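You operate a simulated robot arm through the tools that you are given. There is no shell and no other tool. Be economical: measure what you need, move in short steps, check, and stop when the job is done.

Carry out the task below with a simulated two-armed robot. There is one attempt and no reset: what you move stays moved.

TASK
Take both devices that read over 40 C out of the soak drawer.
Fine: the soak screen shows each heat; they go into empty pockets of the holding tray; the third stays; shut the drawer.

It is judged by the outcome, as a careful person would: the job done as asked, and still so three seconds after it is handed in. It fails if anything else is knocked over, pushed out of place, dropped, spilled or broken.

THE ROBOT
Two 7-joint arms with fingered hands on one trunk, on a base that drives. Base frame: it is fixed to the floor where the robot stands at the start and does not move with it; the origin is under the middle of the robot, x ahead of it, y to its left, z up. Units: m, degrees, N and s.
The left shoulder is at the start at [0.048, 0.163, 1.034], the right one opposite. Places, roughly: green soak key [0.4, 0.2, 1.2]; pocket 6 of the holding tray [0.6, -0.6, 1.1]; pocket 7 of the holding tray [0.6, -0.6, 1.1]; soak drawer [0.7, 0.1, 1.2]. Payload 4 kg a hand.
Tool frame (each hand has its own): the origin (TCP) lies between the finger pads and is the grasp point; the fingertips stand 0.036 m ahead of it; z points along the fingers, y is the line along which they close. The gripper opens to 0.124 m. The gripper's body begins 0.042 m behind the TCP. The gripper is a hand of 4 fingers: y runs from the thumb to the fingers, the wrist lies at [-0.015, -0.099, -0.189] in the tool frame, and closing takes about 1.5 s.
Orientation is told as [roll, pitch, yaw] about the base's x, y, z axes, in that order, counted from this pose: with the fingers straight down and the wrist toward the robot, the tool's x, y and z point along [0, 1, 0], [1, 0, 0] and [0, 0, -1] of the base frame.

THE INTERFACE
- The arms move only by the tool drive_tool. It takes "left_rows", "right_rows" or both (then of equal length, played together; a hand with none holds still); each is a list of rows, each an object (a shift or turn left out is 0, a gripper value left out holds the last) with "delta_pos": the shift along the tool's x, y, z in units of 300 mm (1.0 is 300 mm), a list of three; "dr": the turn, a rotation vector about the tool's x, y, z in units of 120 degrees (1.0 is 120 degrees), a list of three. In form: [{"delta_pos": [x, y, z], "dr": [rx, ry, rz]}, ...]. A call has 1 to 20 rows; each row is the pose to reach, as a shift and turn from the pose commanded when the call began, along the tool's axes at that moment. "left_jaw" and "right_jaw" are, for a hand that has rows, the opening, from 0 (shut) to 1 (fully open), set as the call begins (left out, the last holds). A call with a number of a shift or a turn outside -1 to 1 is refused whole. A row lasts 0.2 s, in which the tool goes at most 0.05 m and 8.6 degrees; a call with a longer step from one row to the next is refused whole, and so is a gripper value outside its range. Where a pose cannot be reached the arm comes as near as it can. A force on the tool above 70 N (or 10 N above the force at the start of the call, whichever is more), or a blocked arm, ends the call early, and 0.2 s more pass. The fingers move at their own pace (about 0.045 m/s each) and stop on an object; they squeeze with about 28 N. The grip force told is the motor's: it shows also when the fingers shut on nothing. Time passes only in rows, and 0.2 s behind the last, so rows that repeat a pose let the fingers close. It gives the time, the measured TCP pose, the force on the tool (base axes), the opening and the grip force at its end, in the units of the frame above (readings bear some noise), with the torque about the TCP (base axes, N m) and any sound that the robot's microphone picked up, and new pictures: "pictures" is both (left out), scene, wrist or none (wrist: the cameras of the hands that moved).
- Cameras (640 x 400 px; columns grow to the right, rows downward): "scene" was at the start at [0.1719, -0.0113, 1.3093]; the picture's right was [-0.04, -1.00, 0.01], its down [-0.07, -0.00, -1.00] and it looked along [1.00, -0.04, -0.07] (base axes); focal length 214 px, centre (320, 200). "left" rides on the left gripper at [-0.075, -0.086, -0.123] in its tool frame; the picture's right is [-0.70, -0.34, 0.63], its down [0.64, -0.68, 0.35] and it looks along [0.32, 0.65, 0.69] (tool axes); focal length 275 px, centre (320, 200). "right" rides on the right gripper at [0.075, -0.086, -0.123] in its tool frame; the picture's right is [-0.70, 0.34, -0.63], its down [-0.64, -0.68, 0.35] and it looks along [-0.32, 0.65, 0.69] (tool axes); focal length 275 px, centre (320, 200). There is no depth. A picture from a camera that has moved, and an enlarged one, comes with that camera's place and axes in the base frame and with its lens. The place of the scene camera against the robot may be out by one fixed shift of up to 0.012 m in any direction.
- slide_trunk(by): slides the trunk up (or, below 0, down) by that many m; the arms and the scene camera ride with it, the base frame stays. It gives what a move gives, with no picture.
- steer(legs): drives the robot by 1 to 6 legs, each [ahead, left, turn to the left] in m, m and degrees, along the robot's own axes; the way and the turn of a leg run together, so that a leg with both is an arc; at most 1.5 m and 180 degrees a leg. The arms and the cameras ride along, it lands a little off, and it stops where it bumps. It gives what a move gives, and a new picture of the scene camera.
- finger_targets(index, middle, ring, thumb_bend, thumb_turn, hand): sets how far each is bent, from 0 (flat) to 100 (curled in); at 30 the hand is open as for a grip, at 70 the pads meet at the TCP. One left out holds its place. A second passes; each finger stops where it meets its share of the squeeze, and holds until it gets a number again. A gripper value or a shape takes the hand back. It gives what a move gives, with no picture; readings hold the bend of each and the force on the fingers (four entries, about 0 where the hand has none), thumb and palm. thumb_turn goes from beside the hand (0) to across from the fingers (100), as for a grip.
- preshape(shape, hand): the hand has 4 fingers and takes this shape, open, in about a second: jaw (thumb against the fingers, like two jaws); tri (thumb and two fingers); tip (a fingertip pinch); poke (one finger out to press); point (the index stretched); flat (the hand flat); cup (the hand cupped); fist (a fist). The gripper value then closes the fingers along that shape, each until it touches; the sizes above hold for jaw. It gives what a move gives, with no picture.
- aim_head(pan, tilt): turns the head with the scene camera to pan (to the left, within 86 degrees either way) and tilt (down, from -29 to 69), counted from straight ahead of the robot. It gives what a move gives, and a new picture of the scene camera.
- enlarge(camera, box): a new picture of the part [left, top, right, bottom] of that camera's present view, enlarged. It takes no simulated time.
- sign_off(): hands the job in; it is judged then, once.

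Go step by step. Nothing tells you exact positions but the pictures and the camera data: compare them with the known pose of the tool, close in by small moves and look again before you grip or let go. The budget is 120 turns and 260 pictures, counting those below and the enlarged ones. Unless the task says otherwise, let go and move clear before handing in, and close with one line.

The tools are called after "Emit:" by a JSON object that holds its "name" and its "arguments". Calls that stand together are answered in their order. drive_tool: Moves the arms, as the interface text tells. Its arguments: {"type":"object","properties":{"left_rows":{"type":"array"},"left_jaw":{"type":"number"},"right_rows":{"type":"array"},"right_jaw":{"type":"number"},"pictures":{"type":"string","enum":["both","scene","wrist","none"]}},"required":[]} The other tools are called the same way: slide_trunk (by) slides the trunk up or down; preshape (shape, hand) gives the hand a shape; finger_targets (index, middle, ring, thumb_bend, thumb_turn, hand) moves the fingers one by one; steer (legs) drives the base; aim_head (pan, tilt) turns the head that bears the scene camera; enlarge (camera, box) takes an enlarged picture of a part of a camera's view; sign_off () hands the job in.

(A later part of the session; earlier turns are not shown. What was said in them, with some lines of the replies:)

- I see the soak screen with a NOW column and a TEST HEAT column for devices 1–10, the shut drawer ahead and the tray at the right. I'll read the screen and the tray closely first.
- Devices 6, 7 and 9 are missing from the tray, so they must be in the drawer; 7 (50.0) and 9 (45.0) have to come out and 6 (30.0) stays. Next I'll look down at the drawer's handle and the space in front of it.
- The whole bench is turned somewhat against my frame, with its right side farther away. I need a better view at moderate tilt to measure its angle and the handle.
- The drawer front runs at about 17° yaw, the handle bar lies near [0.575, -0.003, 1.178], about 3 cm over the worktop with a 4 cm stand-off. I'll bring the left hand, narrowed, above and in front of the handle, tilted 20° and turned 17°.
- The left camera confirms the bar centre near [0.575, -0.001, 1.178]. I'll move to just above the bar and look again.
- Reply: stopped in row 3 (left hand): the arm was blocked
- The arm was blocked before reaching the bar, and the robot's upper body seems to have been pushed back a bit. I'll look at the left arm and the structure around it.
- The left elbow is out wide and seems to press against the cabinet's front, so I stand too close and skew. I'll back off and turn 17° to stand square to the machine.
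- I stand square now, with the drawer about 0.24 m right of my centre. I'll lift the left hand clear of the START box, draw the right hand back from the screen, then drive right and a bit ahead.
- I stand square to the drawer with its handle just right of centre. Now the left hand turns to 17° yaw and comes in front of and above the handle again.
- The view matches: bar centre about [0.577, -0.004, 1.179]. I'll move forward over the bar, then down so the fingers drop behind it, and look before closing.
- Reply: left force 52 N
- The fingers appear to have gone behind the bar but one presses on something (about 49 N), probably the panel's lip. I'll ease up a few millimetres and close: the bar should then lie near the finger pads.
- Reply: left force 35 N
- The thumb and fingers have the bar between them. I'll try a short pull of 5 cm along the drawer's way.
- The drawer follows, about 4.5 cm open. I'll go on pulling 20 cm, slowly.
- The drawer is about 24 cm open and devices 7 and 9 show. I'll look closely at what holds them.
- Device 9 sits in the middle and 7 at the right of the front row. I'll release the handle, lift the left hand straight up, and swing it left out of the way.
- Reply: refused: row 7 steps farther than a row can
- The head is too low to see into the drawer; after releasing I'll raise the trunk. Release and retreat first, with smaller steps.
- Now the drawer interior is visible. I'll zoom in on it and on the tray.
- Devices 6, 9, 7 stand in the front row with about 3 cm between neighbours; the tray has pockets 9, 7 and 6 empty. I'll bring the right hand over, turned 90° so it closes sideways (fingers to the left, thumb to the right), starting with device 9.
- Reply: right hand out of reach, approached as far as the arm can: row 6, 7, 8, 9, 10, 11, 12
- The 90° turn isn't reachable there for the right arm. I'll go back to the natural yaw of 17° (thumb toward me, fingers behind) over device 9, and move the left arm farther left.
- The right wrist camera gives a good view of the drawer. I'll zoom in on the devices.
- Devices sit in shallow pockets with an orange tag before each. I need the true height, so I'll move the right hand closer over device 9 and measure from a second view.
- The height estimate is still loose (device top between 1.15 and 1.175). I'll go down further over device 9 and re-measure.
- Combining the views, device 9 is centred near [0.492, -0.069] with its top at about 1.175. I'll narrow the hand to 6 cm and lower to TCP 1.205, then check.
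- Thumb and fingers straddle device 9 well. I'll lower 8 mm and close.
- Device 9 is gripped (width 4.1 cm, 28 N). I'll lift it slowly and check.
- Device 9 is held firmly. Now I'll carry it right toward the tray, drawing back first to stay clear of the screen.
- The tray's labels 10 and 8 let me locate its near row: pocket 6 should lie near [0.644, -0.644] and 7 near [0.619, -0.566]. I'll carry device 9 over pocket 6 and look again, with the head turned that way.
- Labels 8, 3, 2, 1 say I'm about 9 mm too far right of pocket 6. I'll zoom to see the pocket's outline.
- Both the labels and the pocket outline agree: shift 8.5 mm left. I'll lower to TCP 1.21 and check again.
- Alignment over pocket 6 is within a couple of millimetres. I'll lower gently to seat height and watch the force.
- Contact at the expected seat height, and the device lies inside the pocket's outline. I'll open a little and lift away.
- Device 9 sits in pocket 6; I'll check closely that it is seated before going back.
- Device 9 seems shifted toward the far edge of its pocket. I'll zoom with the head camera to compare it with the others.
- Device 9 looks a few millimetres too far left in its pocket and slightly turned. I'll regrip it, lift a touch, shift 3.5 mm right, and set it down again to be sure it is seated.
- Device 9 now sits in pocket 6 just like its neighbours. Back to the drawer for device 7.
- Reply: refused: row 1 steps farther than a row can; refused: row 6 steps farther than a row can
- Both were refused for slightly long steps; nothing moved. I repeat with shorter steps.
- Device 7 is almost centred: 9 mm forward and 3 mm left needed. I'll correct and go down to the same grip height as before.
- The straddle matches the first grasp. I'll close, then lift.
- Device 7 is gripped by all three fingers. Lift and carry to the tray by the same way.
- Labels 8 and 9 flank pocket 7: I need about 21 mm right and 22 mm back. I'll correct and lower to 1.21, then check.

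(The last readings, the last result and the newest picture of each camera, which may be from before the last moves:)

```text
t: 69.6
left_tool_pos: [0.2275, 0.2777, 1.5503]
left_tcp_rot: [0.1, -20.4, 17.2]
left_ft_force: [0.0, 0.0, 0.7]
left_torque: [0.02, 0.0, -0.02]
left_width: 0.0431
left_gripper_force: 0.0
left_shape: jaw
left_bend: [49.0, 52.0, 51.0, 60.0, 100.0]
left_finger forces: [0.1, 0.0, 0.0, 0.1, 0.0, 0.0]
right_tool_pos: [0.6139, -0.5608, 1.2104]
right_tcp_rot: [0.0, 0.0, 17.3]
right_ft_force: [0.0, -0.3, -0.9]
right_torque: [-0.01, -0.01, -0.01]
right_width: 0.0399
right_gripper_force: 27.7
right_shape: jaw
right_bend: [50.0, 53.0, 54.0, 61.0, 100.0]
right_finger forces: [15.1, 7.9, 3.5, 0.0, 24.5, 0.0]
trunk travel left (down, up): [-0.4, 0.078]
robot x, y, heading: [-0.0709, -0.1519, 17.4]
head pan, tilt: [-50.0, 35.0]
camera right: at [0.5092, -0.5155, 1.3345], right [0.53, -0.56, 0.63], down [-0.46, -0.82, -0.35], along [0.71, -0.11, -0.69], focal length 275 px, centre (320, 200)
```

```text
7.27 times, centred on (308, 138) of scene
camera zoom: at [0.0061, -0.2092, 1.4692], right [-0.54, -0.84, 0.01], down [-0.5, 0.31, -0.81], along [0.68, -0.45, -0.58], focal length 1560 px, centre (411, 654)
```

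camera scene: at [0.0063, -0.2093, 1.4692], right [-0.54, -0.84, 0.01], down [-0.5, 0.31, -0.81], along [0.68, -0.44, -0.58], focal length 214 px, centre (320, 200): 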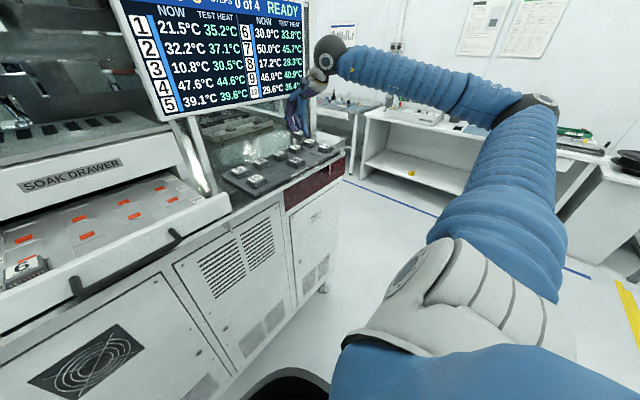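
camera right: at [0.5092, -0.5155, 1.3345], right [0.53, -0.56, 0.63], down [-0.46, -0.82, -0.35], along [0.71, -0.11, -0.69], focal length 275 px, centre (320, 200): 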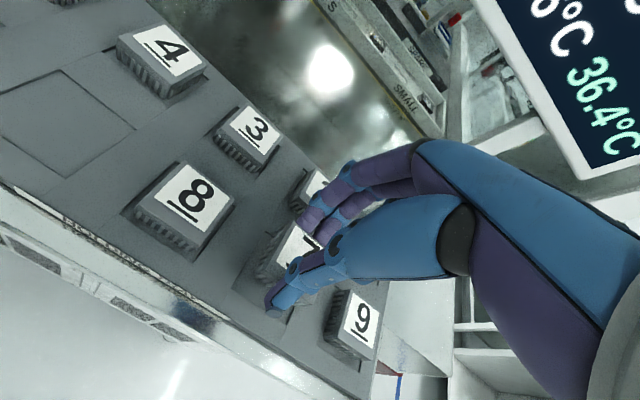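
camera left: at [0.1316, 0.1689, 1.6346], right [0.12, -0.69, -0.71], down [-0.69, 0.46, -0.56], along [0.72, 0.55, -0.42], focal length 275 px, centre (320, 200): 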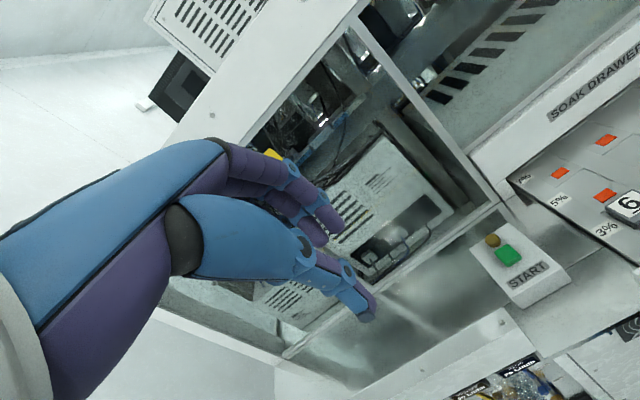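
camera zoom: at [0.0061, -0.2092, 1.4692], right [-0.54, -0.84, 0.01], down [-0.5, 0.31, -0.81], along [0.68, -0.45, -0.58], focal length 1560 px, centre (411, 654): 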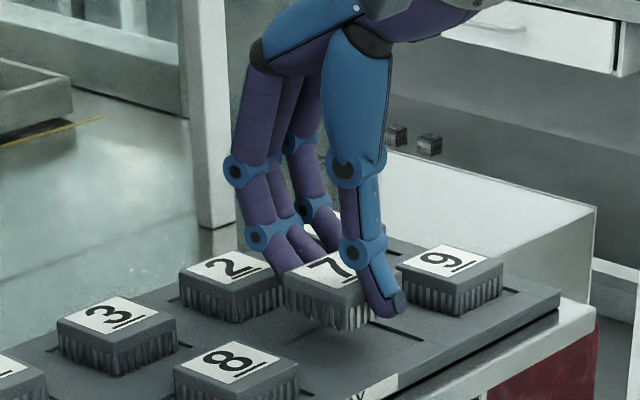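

Alignment over pocket 7 is within 2 mm. Tiny correction and lower to seat.

Emit:
{"name": "drive_tool", "arguments": {"right_rows": [{"delta_pos": [-0.005, -0.007, 0.02]}, {"delta_pos": [-0.005, -0.007, 0.04]}, {"delta_pos": [-0.005, -0.007, 0.055]}, {"delta_pos": [-0.005, -0.007, 0.066]}, {"delta_pos": [-0.005, -0.007, 0.068]}], "pictures": "none"}}

Emit:
{"name": "enlarge", "arguments": {"camera": "right", "box": [160, 180, 360, 380]}}

Emit:
{"name": "enlarge", "arguments": {"camera": "scene", "box": [270, 110, 345, 165]}}

```text
t: 70.8
left_tool_pos: [0.2276, 0.2771, 1.5496]
left_tcp_rot: [0.0, -20.4, 17.2]
left_ft_force: [-0.1, -0.3, -0.8]
left_torque: [-0.01, 0.02, 0.0]
left_width: 0.043
left_gripper_force: 0.1
left_shape: jaw
left_bend: [49.0, 52.0, 51.0, 60.0, 100.0]
left_finger forces: [0.1, 0.0, 0.0, 0.1, 0.0, 0.1]
right_tool_pos: [0.6105, -0.5625, 1.1931]
right_tcp_rot: [0.0, 0.0, 17.3]
right_ft_force: [-0.1, 0.1, -0.3]
right_torque: [-0.03, 0.01, 0.02]
right_width: 0.0403
right_gripper_force: 27.7
right_shape: jaw
right_bend: [50.0, 53.0, 54.0, 61.0, 100.0]
right_finger forces: [15.1, 7.9, 3.4, 0.0, 24.6, 0.1]
trunk travel left (down, up): [-0.4, 0.078]
robot x, y, heading: [-0.0723, -0.1525, 17.4]
head pan, tilt: [-50.0, 35.0]
```

```text
2.00 times, centred on (260, 280) of right
camera zoom: at [0.5062, -0.5175, 1.3166], right [0.53, -0.56, 0.63], down [-0.46, -0.82, -0.35], along [0.71, -0.11, -0.69], focal length 551 px, centre (440, 40)
```

zoom: 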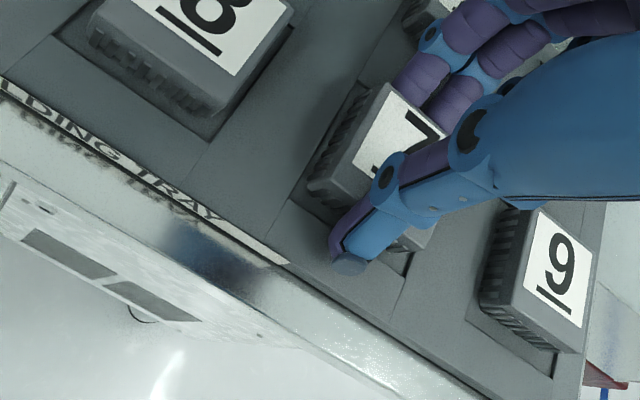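

```text
7.27 times, centred on (308, 138) of scene
camera zoom: at [0.0063, -0.2097, 1.4692], right [-0.54, -0.84, 0.01], down [-0.5, 0.31, -0.81], along [0.68, -0.45, -0.58], focal length 1560 px, centre (411, 654)
```

zoom: 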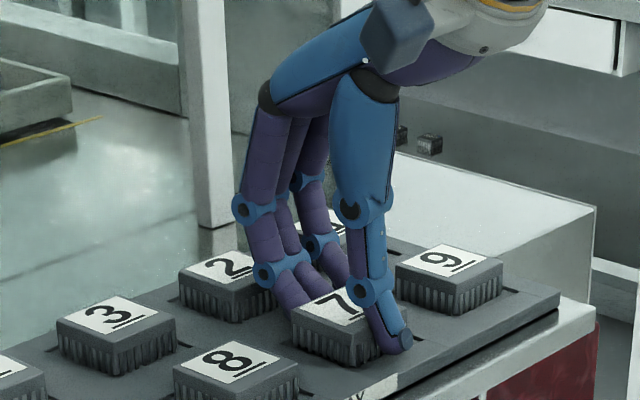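

Well centred in the pocket; no contact yet. Lower 3 mm more, then release and lift.

Emit:
{"name": "drive_tool", "arguments": {"right_rows": [{"delta_pos": [0, 0, 0.006]}, {"delta_pos": [0, 0, 0.011]}], "pictures": "none"}}

```text
t: 71.4
left_tool_pos: [0.2263, 0.2778, 1.5506]
left_tcp_rot: [0.0, -20.3, 17.2]
left_ft_force: [-0.1, -0.2, 0.1]
left_torque: [-0.02, 0.04, 0.02]
left_width: 0.0431
left_gripper_force: 0.0
left_shape: jaw
left_bend: [49.0, 52.0, 51.0, 60.0, 100.0]
left_finger forces: [0.0, 0.1, 0.0, 0.1, 0.0, 0.0]
right_tool_pos: [0.6118, -0.5628, 1.1911]
right_tcp_rot: [-0.1, -0.2, 17.3]
right_ft_force: [1.3, -0.6, 6.0]
right_torque: [-0.01, 0.06, -0.01]
right_width: 0.04
right_gripper_force: 28.8
right_shape: jaw
right_bend: [50.0, 53.0, 54.0, 61.0, 100.0]
right_finger forces: [16.0, 8.6, 3.7, 0.0, 27.2, 0.0]
trunk travel left (down, up): [-0.4, 0.078]
robot x, y, heading: [-0.0692, -0.1542, 17.2]
head pan, tilt: [-50.0, 35.0]
```

Contact at seat height. Release and lift, drawing back to view.

Emit:
{"name": "drive_tool", "arguments": {"right_rows": [{"delta_pos": [0, 0, 0]}, {"delta_pos": [0, 0, 0]}, {"delta_pos": [0, 0, 0]}, {"delta_pos": [0, 0, -0.03]}, {"delta_pos": [0, 0, -0.09]}, {"delta_pos": [0, 0, -0.2]}, {"delta_pos": [0, 0, -0.34]}, {"delta_pos": [0, -0.1, -0.44]}, {"delta_pos": [0, -0.25, -0.44]}, {"delta_pos": [0, -0.25, -0.44]}], "right_jaw": 0.48, "pictures": "wrist"}}

Emit:
{"name": "enlarge", "arguments": {"camera": "right", "box": [110, 110, 350, 290]}}

Emit:
{"name": "enlarge", "arguments": {"camera": "scene", "box": [215, 110, 345, 200]}}

```text
t: 73.6
left_tool_pos: [0.2302, 0.2775, 1.5491]
left_tcp_rot: [0.1, -20.3, 17.1]
left_ft_force: [0.0, -0.1, -0.2]
left_torque: [0.0, 0.01, -0.02]
left_width: 0.0431
left_gripper_force: 0.1
left_shape: jaw
left_bend: [49.0, 52.0, 51.0, 60.0, 100.0]
left_finger forces: [0.0, 0.0, 0.1, 0.1, 0.0, 0.1]
right_tool_pos: [0.5405, -0.5832, 1.3208]
right_tcp_rot: [0.0, 0.1, 17.4]
right_ft_force: [0.4, -0.1, -0.5]
right_torque: [0.0, 0.05, 0.0]
right_width: 0.0594
right_gripper_force: 0.2
right_shape: jaw
right_bend: [43.0, 46.0, 45.0, 56.0, 100.0]
right_finger forces: [0.0, 0.0, 0.0, 0.1, 0.1, 0.0]
trunk travel left (down, up): [-0.4, 0.078]
robot x, y, heading: [-0.0695, -0.1531, 17.3]
head pan, tilt: [-50.0, 35.0]
camera right: at [0.4347, -0.5391, 1.4434], right [0.53, -0.56, 0.63], down [-0.46, -0.82, -0.34], along [0.71, -0.11, -0.69], focal length 275 px, centre (320, 200)
```

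right: 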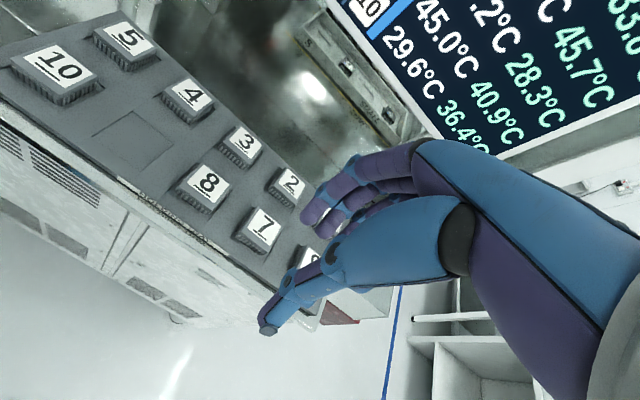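

```text
2.22 times, centred on (230, 200) of right
camera zoom: at [0.4347, -0.5391, 1.4434], right [0.53, -0.56, 0.63], down [-0.46, -0.82, -0.34], along [0.71, -0.11, -0.69], focal length 612 px, centre (520, 200)
```

zoom: 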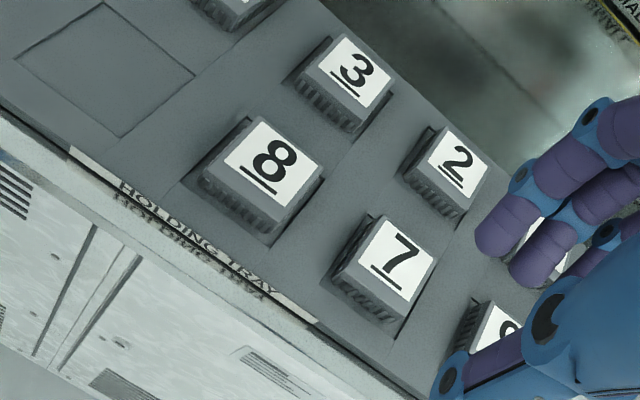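

```text
4.44 times, centred on (280, 155) of scene
camera zoom: at [0.0088, -0.2095, 1.469], right [-0.54, -0.84, 0.01], down [-0.5, 0.31, -0.81], along [0.68, -0.45, -0.58], focal length 953 px, centre (498, 400)
```

zoom: 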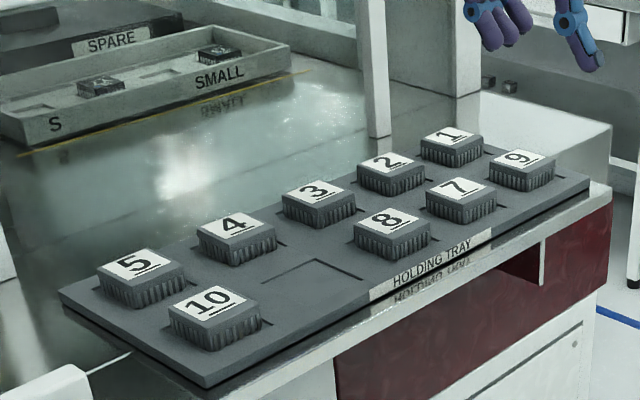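

Both devices are in the tray. One closer look at device 7's seating.

Emit:
{"name": "enlarge", "arguments": {"camera": "right", "box": [170, 150, 310, 260]}}

Emit:
{"name": "enlarge", "arguments": {"camera": "scene", "box": [280, 130, 345, 170]}}

```text
3.64 times, centred on (240, 205) of right
camera zoom: at [0.4347, -0.5391, 1.4434], right [0.53, -0.56, 0.63], down [-0.46, -0.82, -0.34], along [0.71, -0.11, -0.69], focal length 1001 px, centre (611, 182)
```

zoom: 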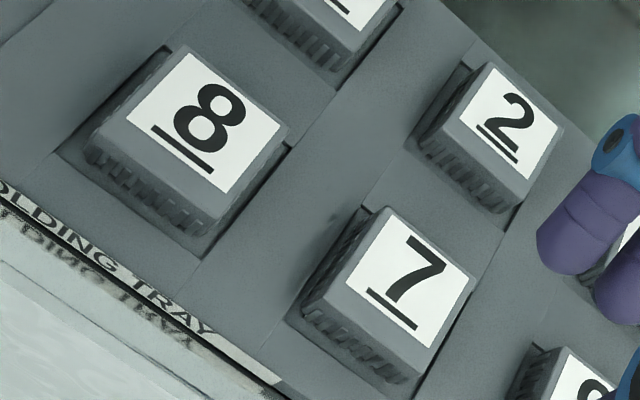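

```text
9.85 times, centred on (312, 150) of scene
camera zoom: at [0.0088, -0.2095, 1.469], right [-0.54, -0.84, 0.01], down [-0.5, 0.31, -0.81], along [0.68, -0.45, -0.58], focal length 2112 px, centre (394, 692)
```

zoom: 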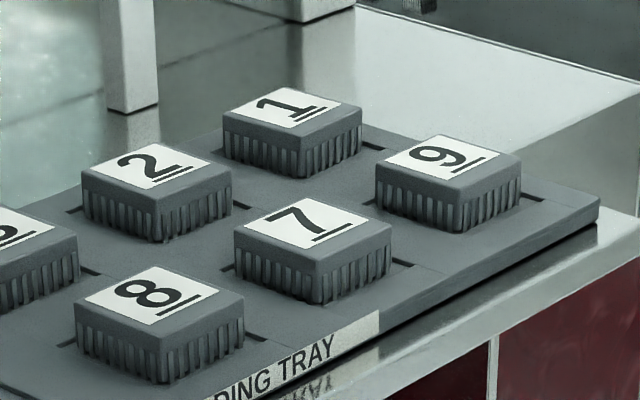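

Both are properly seated. Now the drawer: I'll bring the left hand, closed and vertical, in front of the handle bar to push it shut.

Emit:
{"name": "drive_tool", "arguments": {"left_rows": [{"delta_pos": [-0.1, 0, 0], "dr": [0.057, 0, 0]}, {"delta_pos": [-0.22, 0, 0], "dr": [0.113, 0, 0]}, {"delta_pos": [-0.36, 0, 0], "dr": [0.17, 0, 0]}, {"delta_pos": [-0.5, 0, 0], "dr": [0.17, 0, 0]}, {"delta_pos": [-0.64, 0, 0], "dr": [0.17, 0, 0]}, {"delta_pos": [-0.75, 0, 0], "dr": [0.17, 0, 0]}, {"delta_pos": [-0.75, 0, 0], "dr": [0.17, 0, 0]}], "left_jaw": 0, "pictures": "wrist"}}

Emit:
{"name": "aim_head", "arguments": {"pan": 0, "tilt": 35}}

```text
t: 75.2
left_tool_pos: [0.2931, 0.0597, 1.5504]
left_tcp_rot: [0.1, 0.0, 17.2]
left_ft_force: [1.0, 0.4, 0.1]
left_torque: [0.0, -0.01, 0.03]
left_width: 0.0
left_gripper_force: 28.2
left_shape: jaw
left_bend: [70.0, 70.0, 70.0, 71.0, 100.0]
left_finger forces: [0.1, 0.0, 0.0, 0.0, 0.0, 0.0]
right_tool_pos: [0.537, -0.5821, 1.323]
right_tcp_rot: [-0.1, 0.0, 17.3]
right_ft_force: [-0.2, -0.2, 1.0]
right_torque: [-0.02, 0.0, 0.0]
right_width: 0.0593
right_gripper_force: 0.0
right_shape: jaw
right_bend: [43.0, 46.0, 45.0, 56.0, 100.0]
right_finger forces: [0.0, 0.0, 0.0, 0.1, 0.0, 0.0]
trunk travel left (down, up): [-0.4, 0.078]
robot x, y, heading: [-0.0697, -0.1509, 17.3]
head pan, tilt: [-50.0, 35.0]
camera left: at [0.2335, -0.0356, 1.6723], right [-0.12, -0.77, -0.63], down [-0.84, 0.41, -0.35], along [0.53, 0.49, -0.69], focal length 275 px, centre (320, 200)
```

left: 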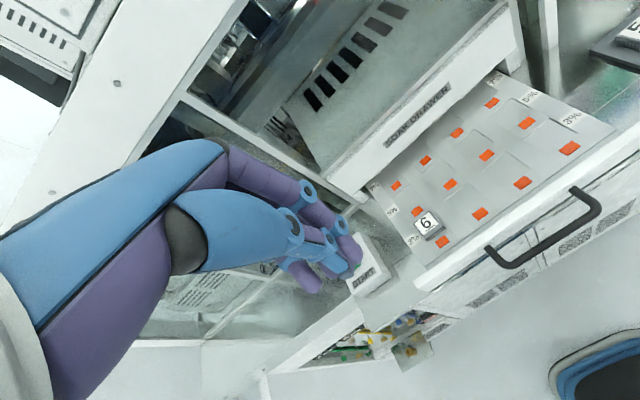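

```text
t: 76.4
left_tool_pos: [0.2948, 0.0597, 1.5506]
left_tcp_rot: [0.0, 0.0, 17.2]
left_ft_force: [0.6, 0.6, 0.5]
left_torque: [0.0, 0.0, -0.02]
left_width: 0.0
left_gripper_force: 27.7
left_shape: jaw
left_bend: [70.0, 70.0, 70.0, 71.0, 100.0]
left_finger forces: [0.1, 0.1, 0.0, 0.0, 0.0, 0.0]
right_tool_pos: [0.5378, -0.5848, 1.3213]
right_tcp_rot: [0.0, 0.0, 17.3]
right_ft_force: [-0.1, 0.6, 0.5]
right_torque: [0.0, 0.02, 0.0]
right_width: 0.0593
right_gripper_force: 0.1
right_shape: jaw
right_bend: [43.0, 46.0, 45.0, 56.0, 100.0]
right_finger forces: [0.1, 0.0, 0.1, 0.0, 0.1, 0.0]
trunk travel left (down, up): [-0.4, 0.078]
robot x, y, heading: [-0.0686, -0.1541, 17.4]
head pan, tilt: [0.0, 35.0]
camera scene: at [0.0162, -0.1359, 1.4687], right [0.3, -0.95, 0.0], down [-0.56, -0.17, -0.81], along [0.77, 0.24, -0.59], focal length 214 px, centre (320, 200)
```

scene: 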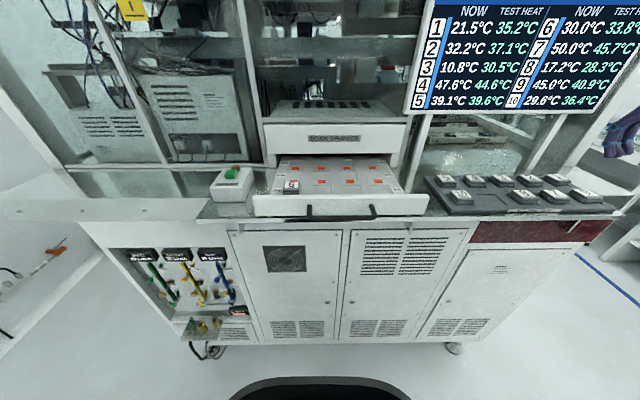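

I'll bring the closed left hand in front of the bar, at z 1.27, then look.

Emit:
{"name": "drive_tool", "arguments": {"left_rows": [{"delta_pos": [-0.1, -0.03, 0.1]}, {"delta_pos": [-0.2, -0.06, 0.2]}, {"delta_pos": [-0.3, -0.1, 0.3]}, {"delta_pos": [-0.39, -0.14, 0.41]}, {"delta_pos": [-0.467, -0.15, 0.52]}, {"delta_pos": [-0.467, -0.15, 0.65]}, {"delta_pos": [-0.467, -0.15, 0.78]}, {"delta_pos": [-0.467, -0.15, 0.9]}, {"delta_pos": [-0.467, -0.15, 0.93]}, {"delta_pos": [-0.467, -0.15, 0.93]}]}}

Emit:
{"name": "enlarge", "arguments": {"camera": "scene", "box": [250, 140, 430, 260]}}

```text
t: 78.6
left_tool_pos: [0.2919, -0.0857, 1.2705]
left_tcp_rot: [0.0, 0.0, 17.2]
left_ft_force: [-0.3, 0.6, -0.8]
left_torque: [0.0, 0.0, -0.02]
left_width: 0.0001
left_gripper_force: 28.2
left_shape: jaw
left_bend: [70.0, 70.0, 70.0, 71.0, 100.0]
left_finger forces: [0.0, 0.1, 0.1, 0.0, 0.0, 0.0]
right_tool_pos: [0.5374, -0.5847, 1.3222]
right_tcp_rot: [0.0, 0.0, 17.3]
right_ft_force: [-0.2, -0.6, -0.2]
right_torque: [-0.03, 0.02, 0.0]
right_width: 0.0595
right_gripper_force: 0.1
right_shape: jaw
right_bend: [43.0, 46.0, 45.0, 56.0, 100.0]
right_finger forces: [0.0, 0.0, 0.1, 0.1, 0.0, 0.1]
trunk travel left (down, up): [-0.4, 0.078]
robot x, y, heading: [-0.0696, -0.1522, 17.2]
head pan, tilt: [0.0, 35.0]
camera scene: at [0.0162, -0.1363, 1.4687], right [0.3, -0.95, 0.0], down [-0.56, -0.17, -0.81], along [0.77, 0.24, -0.59], focal length 214 px, centre (320, 200)
camera left: at [0.2322, -0.1826, 1.3936], right [-0.12, -0.76, -0.63], down [-0.84, 0.41, -0.35], along [0.53, 0.49, -0.69], focal length 275 px, centre (320, 200)
```

scene: 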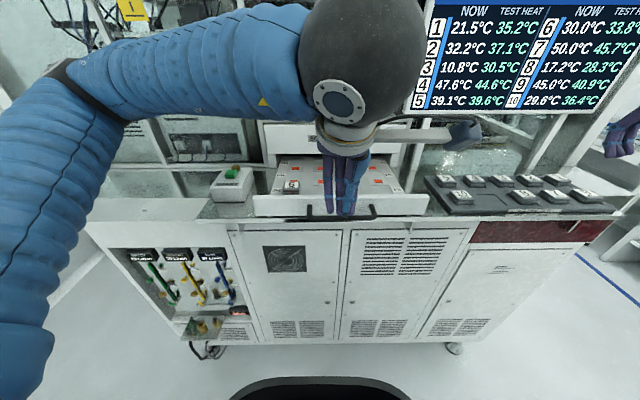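
left: 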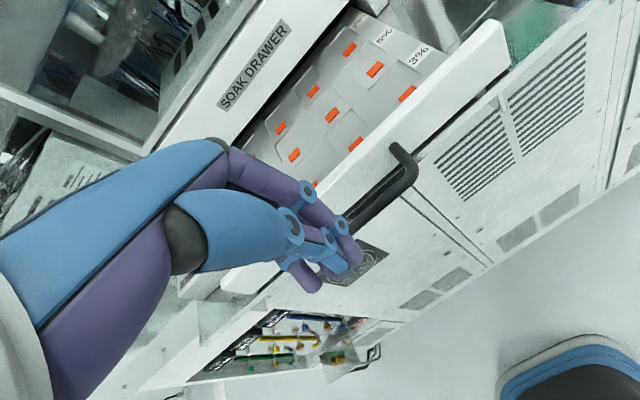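

```text
3.33 times, centred on (340, 200) of scene
camera zoom: at [0.0162, -0.1363, 1.4687], right [0.3, -0.95, 0.0], down [-0.56, -0.17, -0.81], along [0.77, 0.24, -0.59], focal length 715 px, centre (253, 200)
```

zoom: 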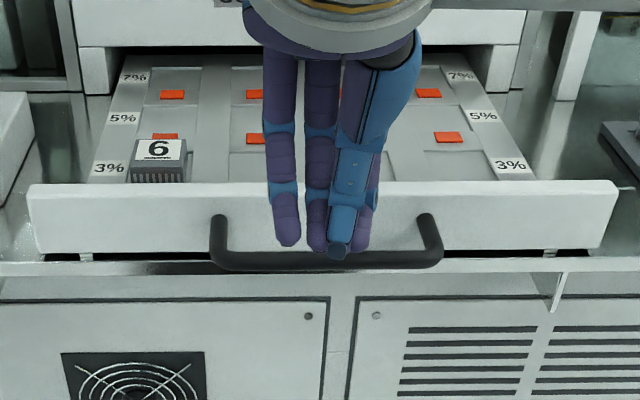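

The bar is about 6 cm ahead of the closed hand. I'll lower to bar height and push gently about 15 cm of the way.

Emit:
{"name": "drive_tool", "arguments": {"left_rows": [{"delta_pos": [0, 0, 0.12]}, {"delta_pos": [0, 0, 0.235]}, {"delta_pos": [0, 0.05, 0.235]}, {"delta_pos": [0, 0.1, 0.235]}, {"delta_pos": [0, 0.15, 0.235]}, {"delta_pos": [0, 0.2, 0.235]}, {"delta_pos": [0, 0.25, 0.235]}, {"delta_pos": [0, 0.3, 0.235]}, {"delta_pos": [0, 0.36, 0.235]}, {"delta_pos": [0, 0.42, 0.235]}, {"delta_pos": [0, 0.48, 0.235]}, {"delta_pos": [0, 0.54, 0.235]}, {"delta_pos": [0, 0.6, 0.235]}, {"delta_pos": [0, 0.65, 0.235]}]}}

```text
t: 81.6
left_tool_pos: [0.4764, -0.0278, 1.2024]
left_tcp_rot: [-0.1, 0.0, 17.2]
left_ft_force: [-0.5, 0.3, 0.8]
left_torque: [0.0, 0.01, 0.01]
left_width: 0.0
left_gripper_force: 27.6
left_shape: jaw
left_bend: [70.0, 70.0, 70.0, 71.0, 100.0]
left_finger forces: [0.0, 0.0, 0.0, 0.0, 0.0, 0.1]
right_tool_pos: [0.5377, -0.5836, 1.3216]
right_tcp_rot: [0.1, 0.1, 17.2]
right_ft_force: [-0.8, 0.2, -0.8]
right_torque: [-0.02, 0.0, -0.04]
right_width: 0.0596
right_gripper_force: 0.1
right_shape: jaw
right_bend: [43.0, 46.0, 45.0, 56.0, 100.0]
right_finger forces: [0.0, 0.0, 0.1, 0.0, 0.0, 0.0]
trunk travel left (down, up): [-0.4, 0.078]
robot x, y, heading: [-0.0689, -0.1515, 17.5]
head pan, tilt: [0.0, 35.0]
camera scene: at [0.0167, -0.1358, 1.4686], right [0.3, -0.95, 0.0], down [-0.56, -0.17, -0.81], along [0.77, 0.24, -0.59], focal length 214 px, centre (320, 200)
camera left: at [0.4167, -0.1244, 1.3237], right [-0.12, -0.76, -0.63], down [-0.84, 0.41, -0.35], along [0.53, 0.49, -0.69], focal length 275 px, centre (320, 200)
```

scene: 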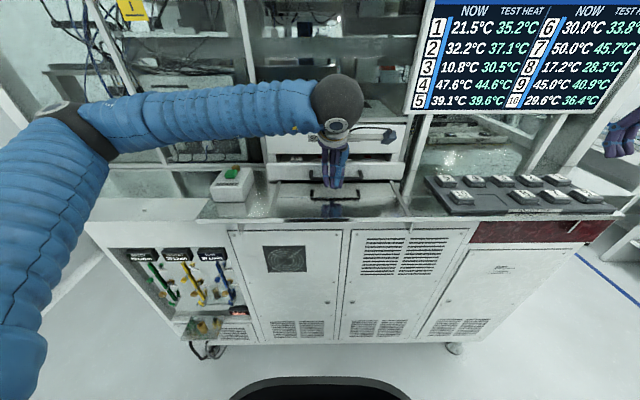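
left: 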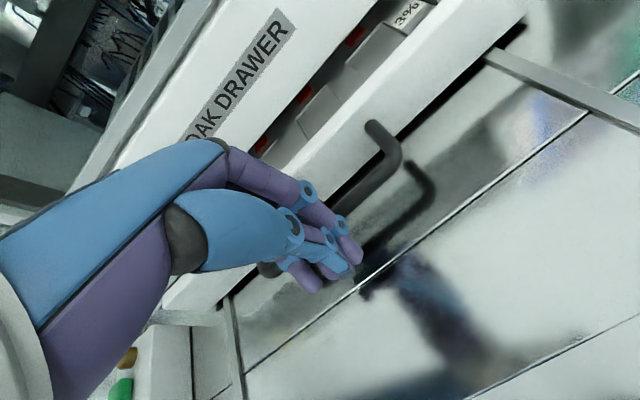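

The drawer slides in well; about 7–8 cm remain. I'll push on slowly until it stops.

Emit:
{"name": "drive_tool", "arguments": {"left_rows": [{"delta_pos": [0, 0.04, 0]}, {"delta_pos": [0, 0.08, 0]}, {"delta_pos": [0, 0.12, 0]}, {"delta_pos": [0, 0.15, 0]}, {"delta_pos": [0, 0.18, 0]}, {"delta_pos": [0, 0.2, 0]}, {"delta_pos": [0, 0.22, 0]}, {"delta_pos": [0, 0.24, 0]}]}}

Emit:
{"name": "enlarge", "arguments": {"camera": "left", "box": [180, 0, 580, 320]}}

```text
t: 83.4
left_tool_pos: [0.5459, -0.006, 1.201]
left_tcp_rot: [0.0, -0.1, 17.1]
left_ft_force: [-6.4, -1.9, 2.2]
left_torque: [0.01, 0.1, 0.06]
left_width: 0.0003
left_gripper_force: 28.1
left_shape: jaw
left_bend: [70.0, 70.0, 70.0, 71.0, 100.0]
left_finger forces: [0.1, 7.0, 0.0, 0.1, 0.1, 0.0]
right_tool_pos: [0.5374, -0.5844, 1.3219]
right_tcp_rot: [0.1, 0.0, 17.3]
right_ft_force: [0.2, -0.5, -0.6]
right_torque: [0.01, -0.02, 0.01]
right_width: 0.0594
right_gripper_force: 0.0
right_shape: jaw
right_bend: [43.0, 46.0, 45.0, 56.0, 100.0]
right_finger forces: [0.1, 0.1, 0.1, 0.0, 0.0, 0.0]
trunk travel left (down, up): [-0.4, 0.078]
robot x, y, heading: [-0.0708, -0.152, 17.2]
head pan, tilt: [0.0, 35.0]
camera scene: at [0.0151, -0.1364, 1.4688], right [0.3, -0.95, 0.0], down [-0.56, -0.17, -0.81], along [0.77, 0.24, -0.59], focal length 214 px, centre (320, 200)
camera left: at [0.4853, -0.1035, 1.323], right [-0.12, -0.76, -0.63], down [-0.84, 0.42, -0.35], along [0.53, 0.49, -0.69], focal length 275 px, centre (320, 200)
```

scene: 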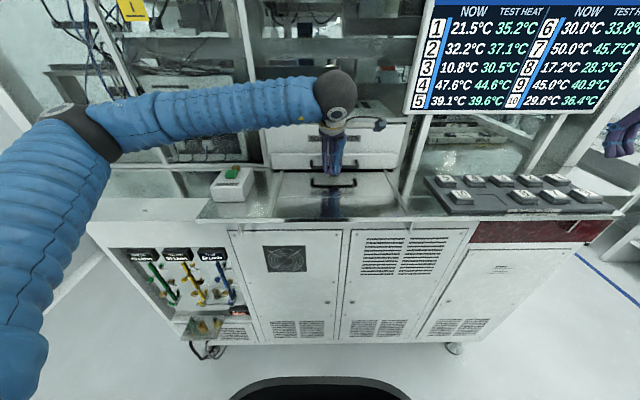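
left: 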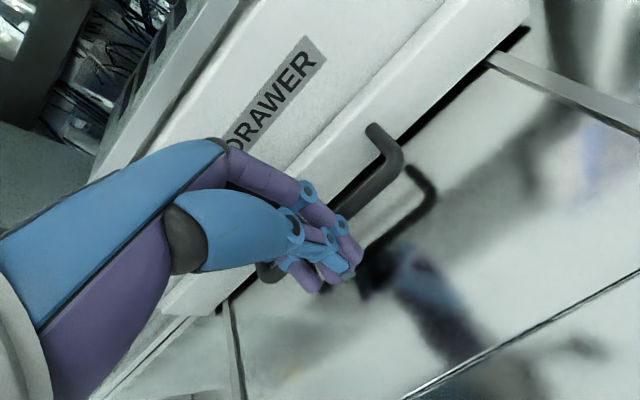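

```text
1.25 times, centred on (380, 160) of left
camera zoom: at [0.4853, -0.1035, 1.323], right [-0.12, -0.76, -0.63], down [-0.84, 0.42, -0.35], along [0.53, 0.49, -0.69], focal length 344 px, centre (245, 250)
```

zoom: 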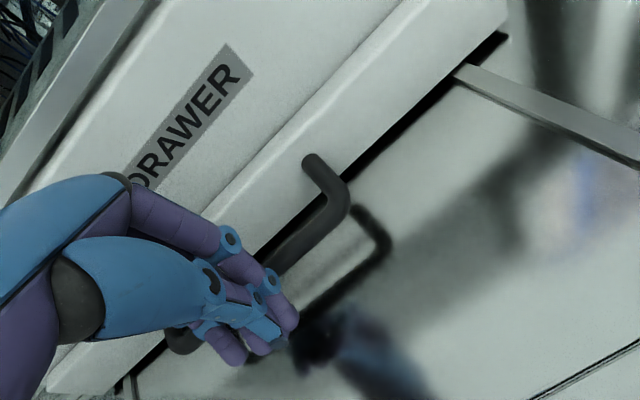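

It looks nearly or fully shut. I'll push a bit more to be sure it meets its stop.

Emit:
{"name": "drive_tool", "arguments": {"left_rows": [{"delta_pos": [0, 0.01, 0]}, {"delta_pos": [0, 0.02, 0]}, {"delta_pos": [0, 0.03, 0]}, {"delta_pos": [0, 0.035, 0]}, {"delta_pos": [0, 0.035, 0]}], "pictures": "none"}}

```text
t: 84.6
left_tool_pos: [0.5558, -0.0043, 1.203]
left_tcp_rot: [0.0, -0.2, 17.2]
left_ft_force: [-14.2, -5.1, 20.0]
left_torque: [0.2, 0.03, 0.11]
left_width: 0.0
left_gripper_force: 28.0
left_shape: jaw
left_bend: [70.0, 70.0, 70.0, 70.0, 100.0]
left_finger forces: [0.1, 23.5, 0.0, 0.1, 0.0, 0.0]
right_tool_pos: [0.5344, -0.5852, 1.3222]
right_tcp_rot: [0.0, -0.1, 17.3]
right_ft_force: [0.8, 0.5, 0.9]
right_torque: [0.01, 0.0, -0.04]
right_width: 0.0596
right_gripper_force: 0.1
right_shape: jaw
right_bend: [43.0, 46.0, 45.0, 56.0, 100.0]
right_finger forces: [0.1, 0.0, 0.0, 0.1, 0.0, 0.0]
trunk travel left (down, up): [-0.4, 0.078]
robot x, y, heading: [-0.0705, -0.1543, 17.3]
head pan, tilt: [0.0, 35.0]
```

The force rises and my body is pushed back: the drawer is at its stop. I'll back the hand off, lift it, and check the shut drawer.

Emit:
{"name": "drive_tool", "arguments": {"left_rows": [{"delta_pos": [0, -0.06, 0]}, {"delta_pos": [0, -0.18, 0]}, {"delta_pos": [0, -0.3, 0]}, {"delta_pos": [0, -0.4, -0.08]}, {"delta_pos": [0, -0.4, -0.22]}, {"delta_pos": [0.08, -0.4, -0.34]}, {"delta_pos": [0.22, -0.4, -0.38]}, {"delta_pos": [0.36, -0.4, -0.4]}, {"delta_pos": [0.5, -0.4, -0.4]}, {"delta_pos": [0.5, -0.4, -0.4]}], "pictures": "both"}}

Emit:
{"name": "enlarge", "arguments": {"camera": "scene", "box": [250, 100, 430, 220]}}

```text
t: 86.8
left_tool_pos: [0.3977, 0.1044, 1.3232]
left_tcp_rot: [0.1, 0.1, 17.1]
left_ft_force: [-1.0, 0.2, -0.3]
left_torque: [0.04, 0.03, -0.01]
left_width: 0.0002
left_gripper_force: 28.4
left_shape: jaw
left_bend: [70.0, 70.0, 70.0, 72.0, 100.0]
left_finger forces: [0.0, 0.0, 0.0, 0.0, 0.1, 0.1]
right_tool_pos: [0.5382, -0.586, 1.3203]
right_tcp_rot: [0.1, 0.0, 17.3]
right_ft_force: [0.2, -0.2, -0.2]
right_torque: [0.04, -0.04, -0.02]
right_width: 0.0595
right_gripper_force: 0.0
right_shape: jaw
right_bend: [43.0, 46.0, 45.0, 56.0, 100.0]
right_finger forces: [0.0, 0.0, 0.0, 0.1, 0.0, 0.0]
trunk travel left (down, up): [-0.4, 0.078]
robot x, y, heading: [-0.0702, -0.1525, 17.3]
head pan, tilt: [0.0, 35.0]
camera scene: at [0.017, -0.1374, 1.4687], right [0.3, -0.95, 0.0], down [-0.56, -0.17, -0.81], along [0.77, 0.24, -0.59], focal length 214 px, centre (320, 200)
camera left: at [0.3382, 0.0077, 1.4449], right [-0.12, -0.76, -0.64], down [-0.84, 0.42, -0.34], along [0.53, 0.49, -0.69], focal length 275 px, centre (320, 200)
```

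scene: 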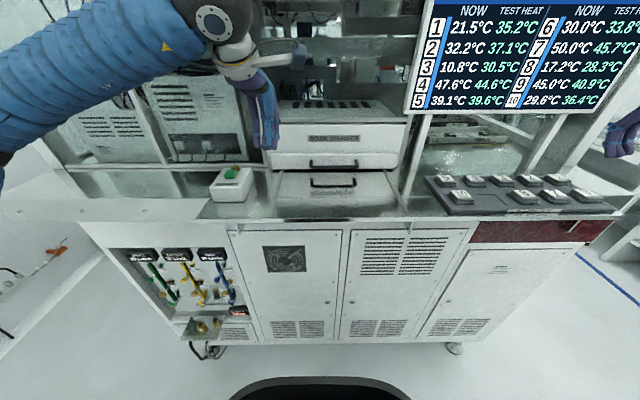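
left: 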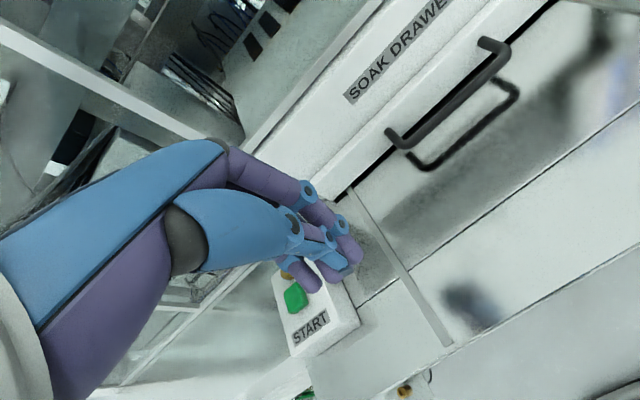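

```text
3.33 times, centred on (340, 160) of scene
camera zoom: at [0.017, -0.1374, 1.4687], right [0.3, -0.95, 0.0], down [-0.56, -0.17, -0.81], along [0.77, 0.24, -0.59], focal length 715 px, centre (253, 333)
```

zoom: 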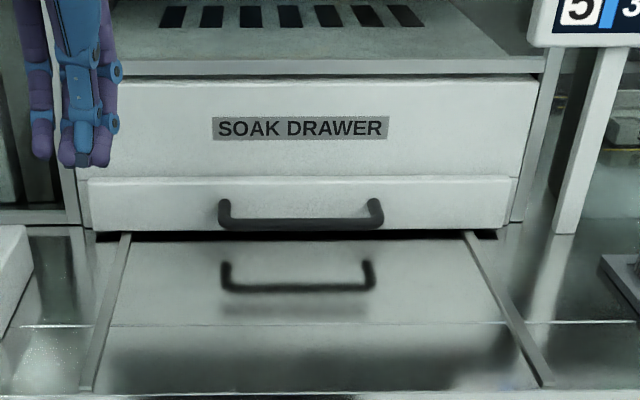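

The drawer looks shut; I'll zoom from the left camera to check the gap against the picture at the start.

Emit:
{"name": "enlarge", "arguments": {"camera": "left", "box": [320, 0, 560, 200]}}

Emit:
{"name": "enlarge", "arguments": {"camera": "scene", "box": [365, 130, 415, 180]}}

```text
2.00 times, centred on (440, 100) of left
camera zoom: at [0.3382, 0.0077, 1.4449], right [-0.12, -0.76, -0.64], down [-0.84, 0.42, -0.34], along [0.53, 0.49, -0.69], focal length 551 px, centre (80, 400)
```

zoom: 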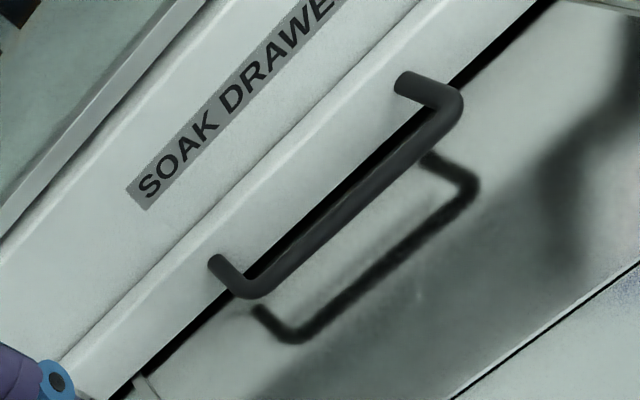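

```text
8.00 times, centred on (390, 155) of scene
camera zoom: at [0.017, -0.1374, 1.4687], right [0.3, -0.95, 0.0], down [-0.56, -0.17, -0.81], along [0.77, 0.24, -0.59], focal length 1716 px, centre (-240, 560)
```

zoom: 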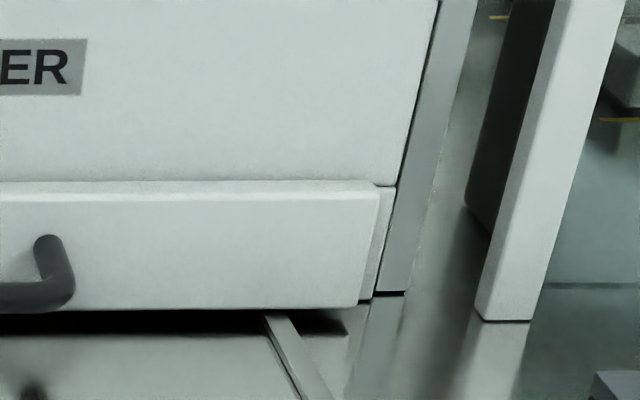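

The drawer front sits flush with no gap, device 6 is inside, 9 and 7 are seated in the tray, and both hands are clear. I'm handing in.

Emit:
{"name": "sign_off", "arguments": {}}

```text
The job is handed in.
```

Devices 7 (50.0 °C) and 9 (45.0 °C) are out of the soak drawer and in empty pockets of the holding tray: 7 in pocket 7, 9 in pocket 6. Device 6 (30.0 °C) stayed in the drawer, the drawer is shut, and the job is handed in.
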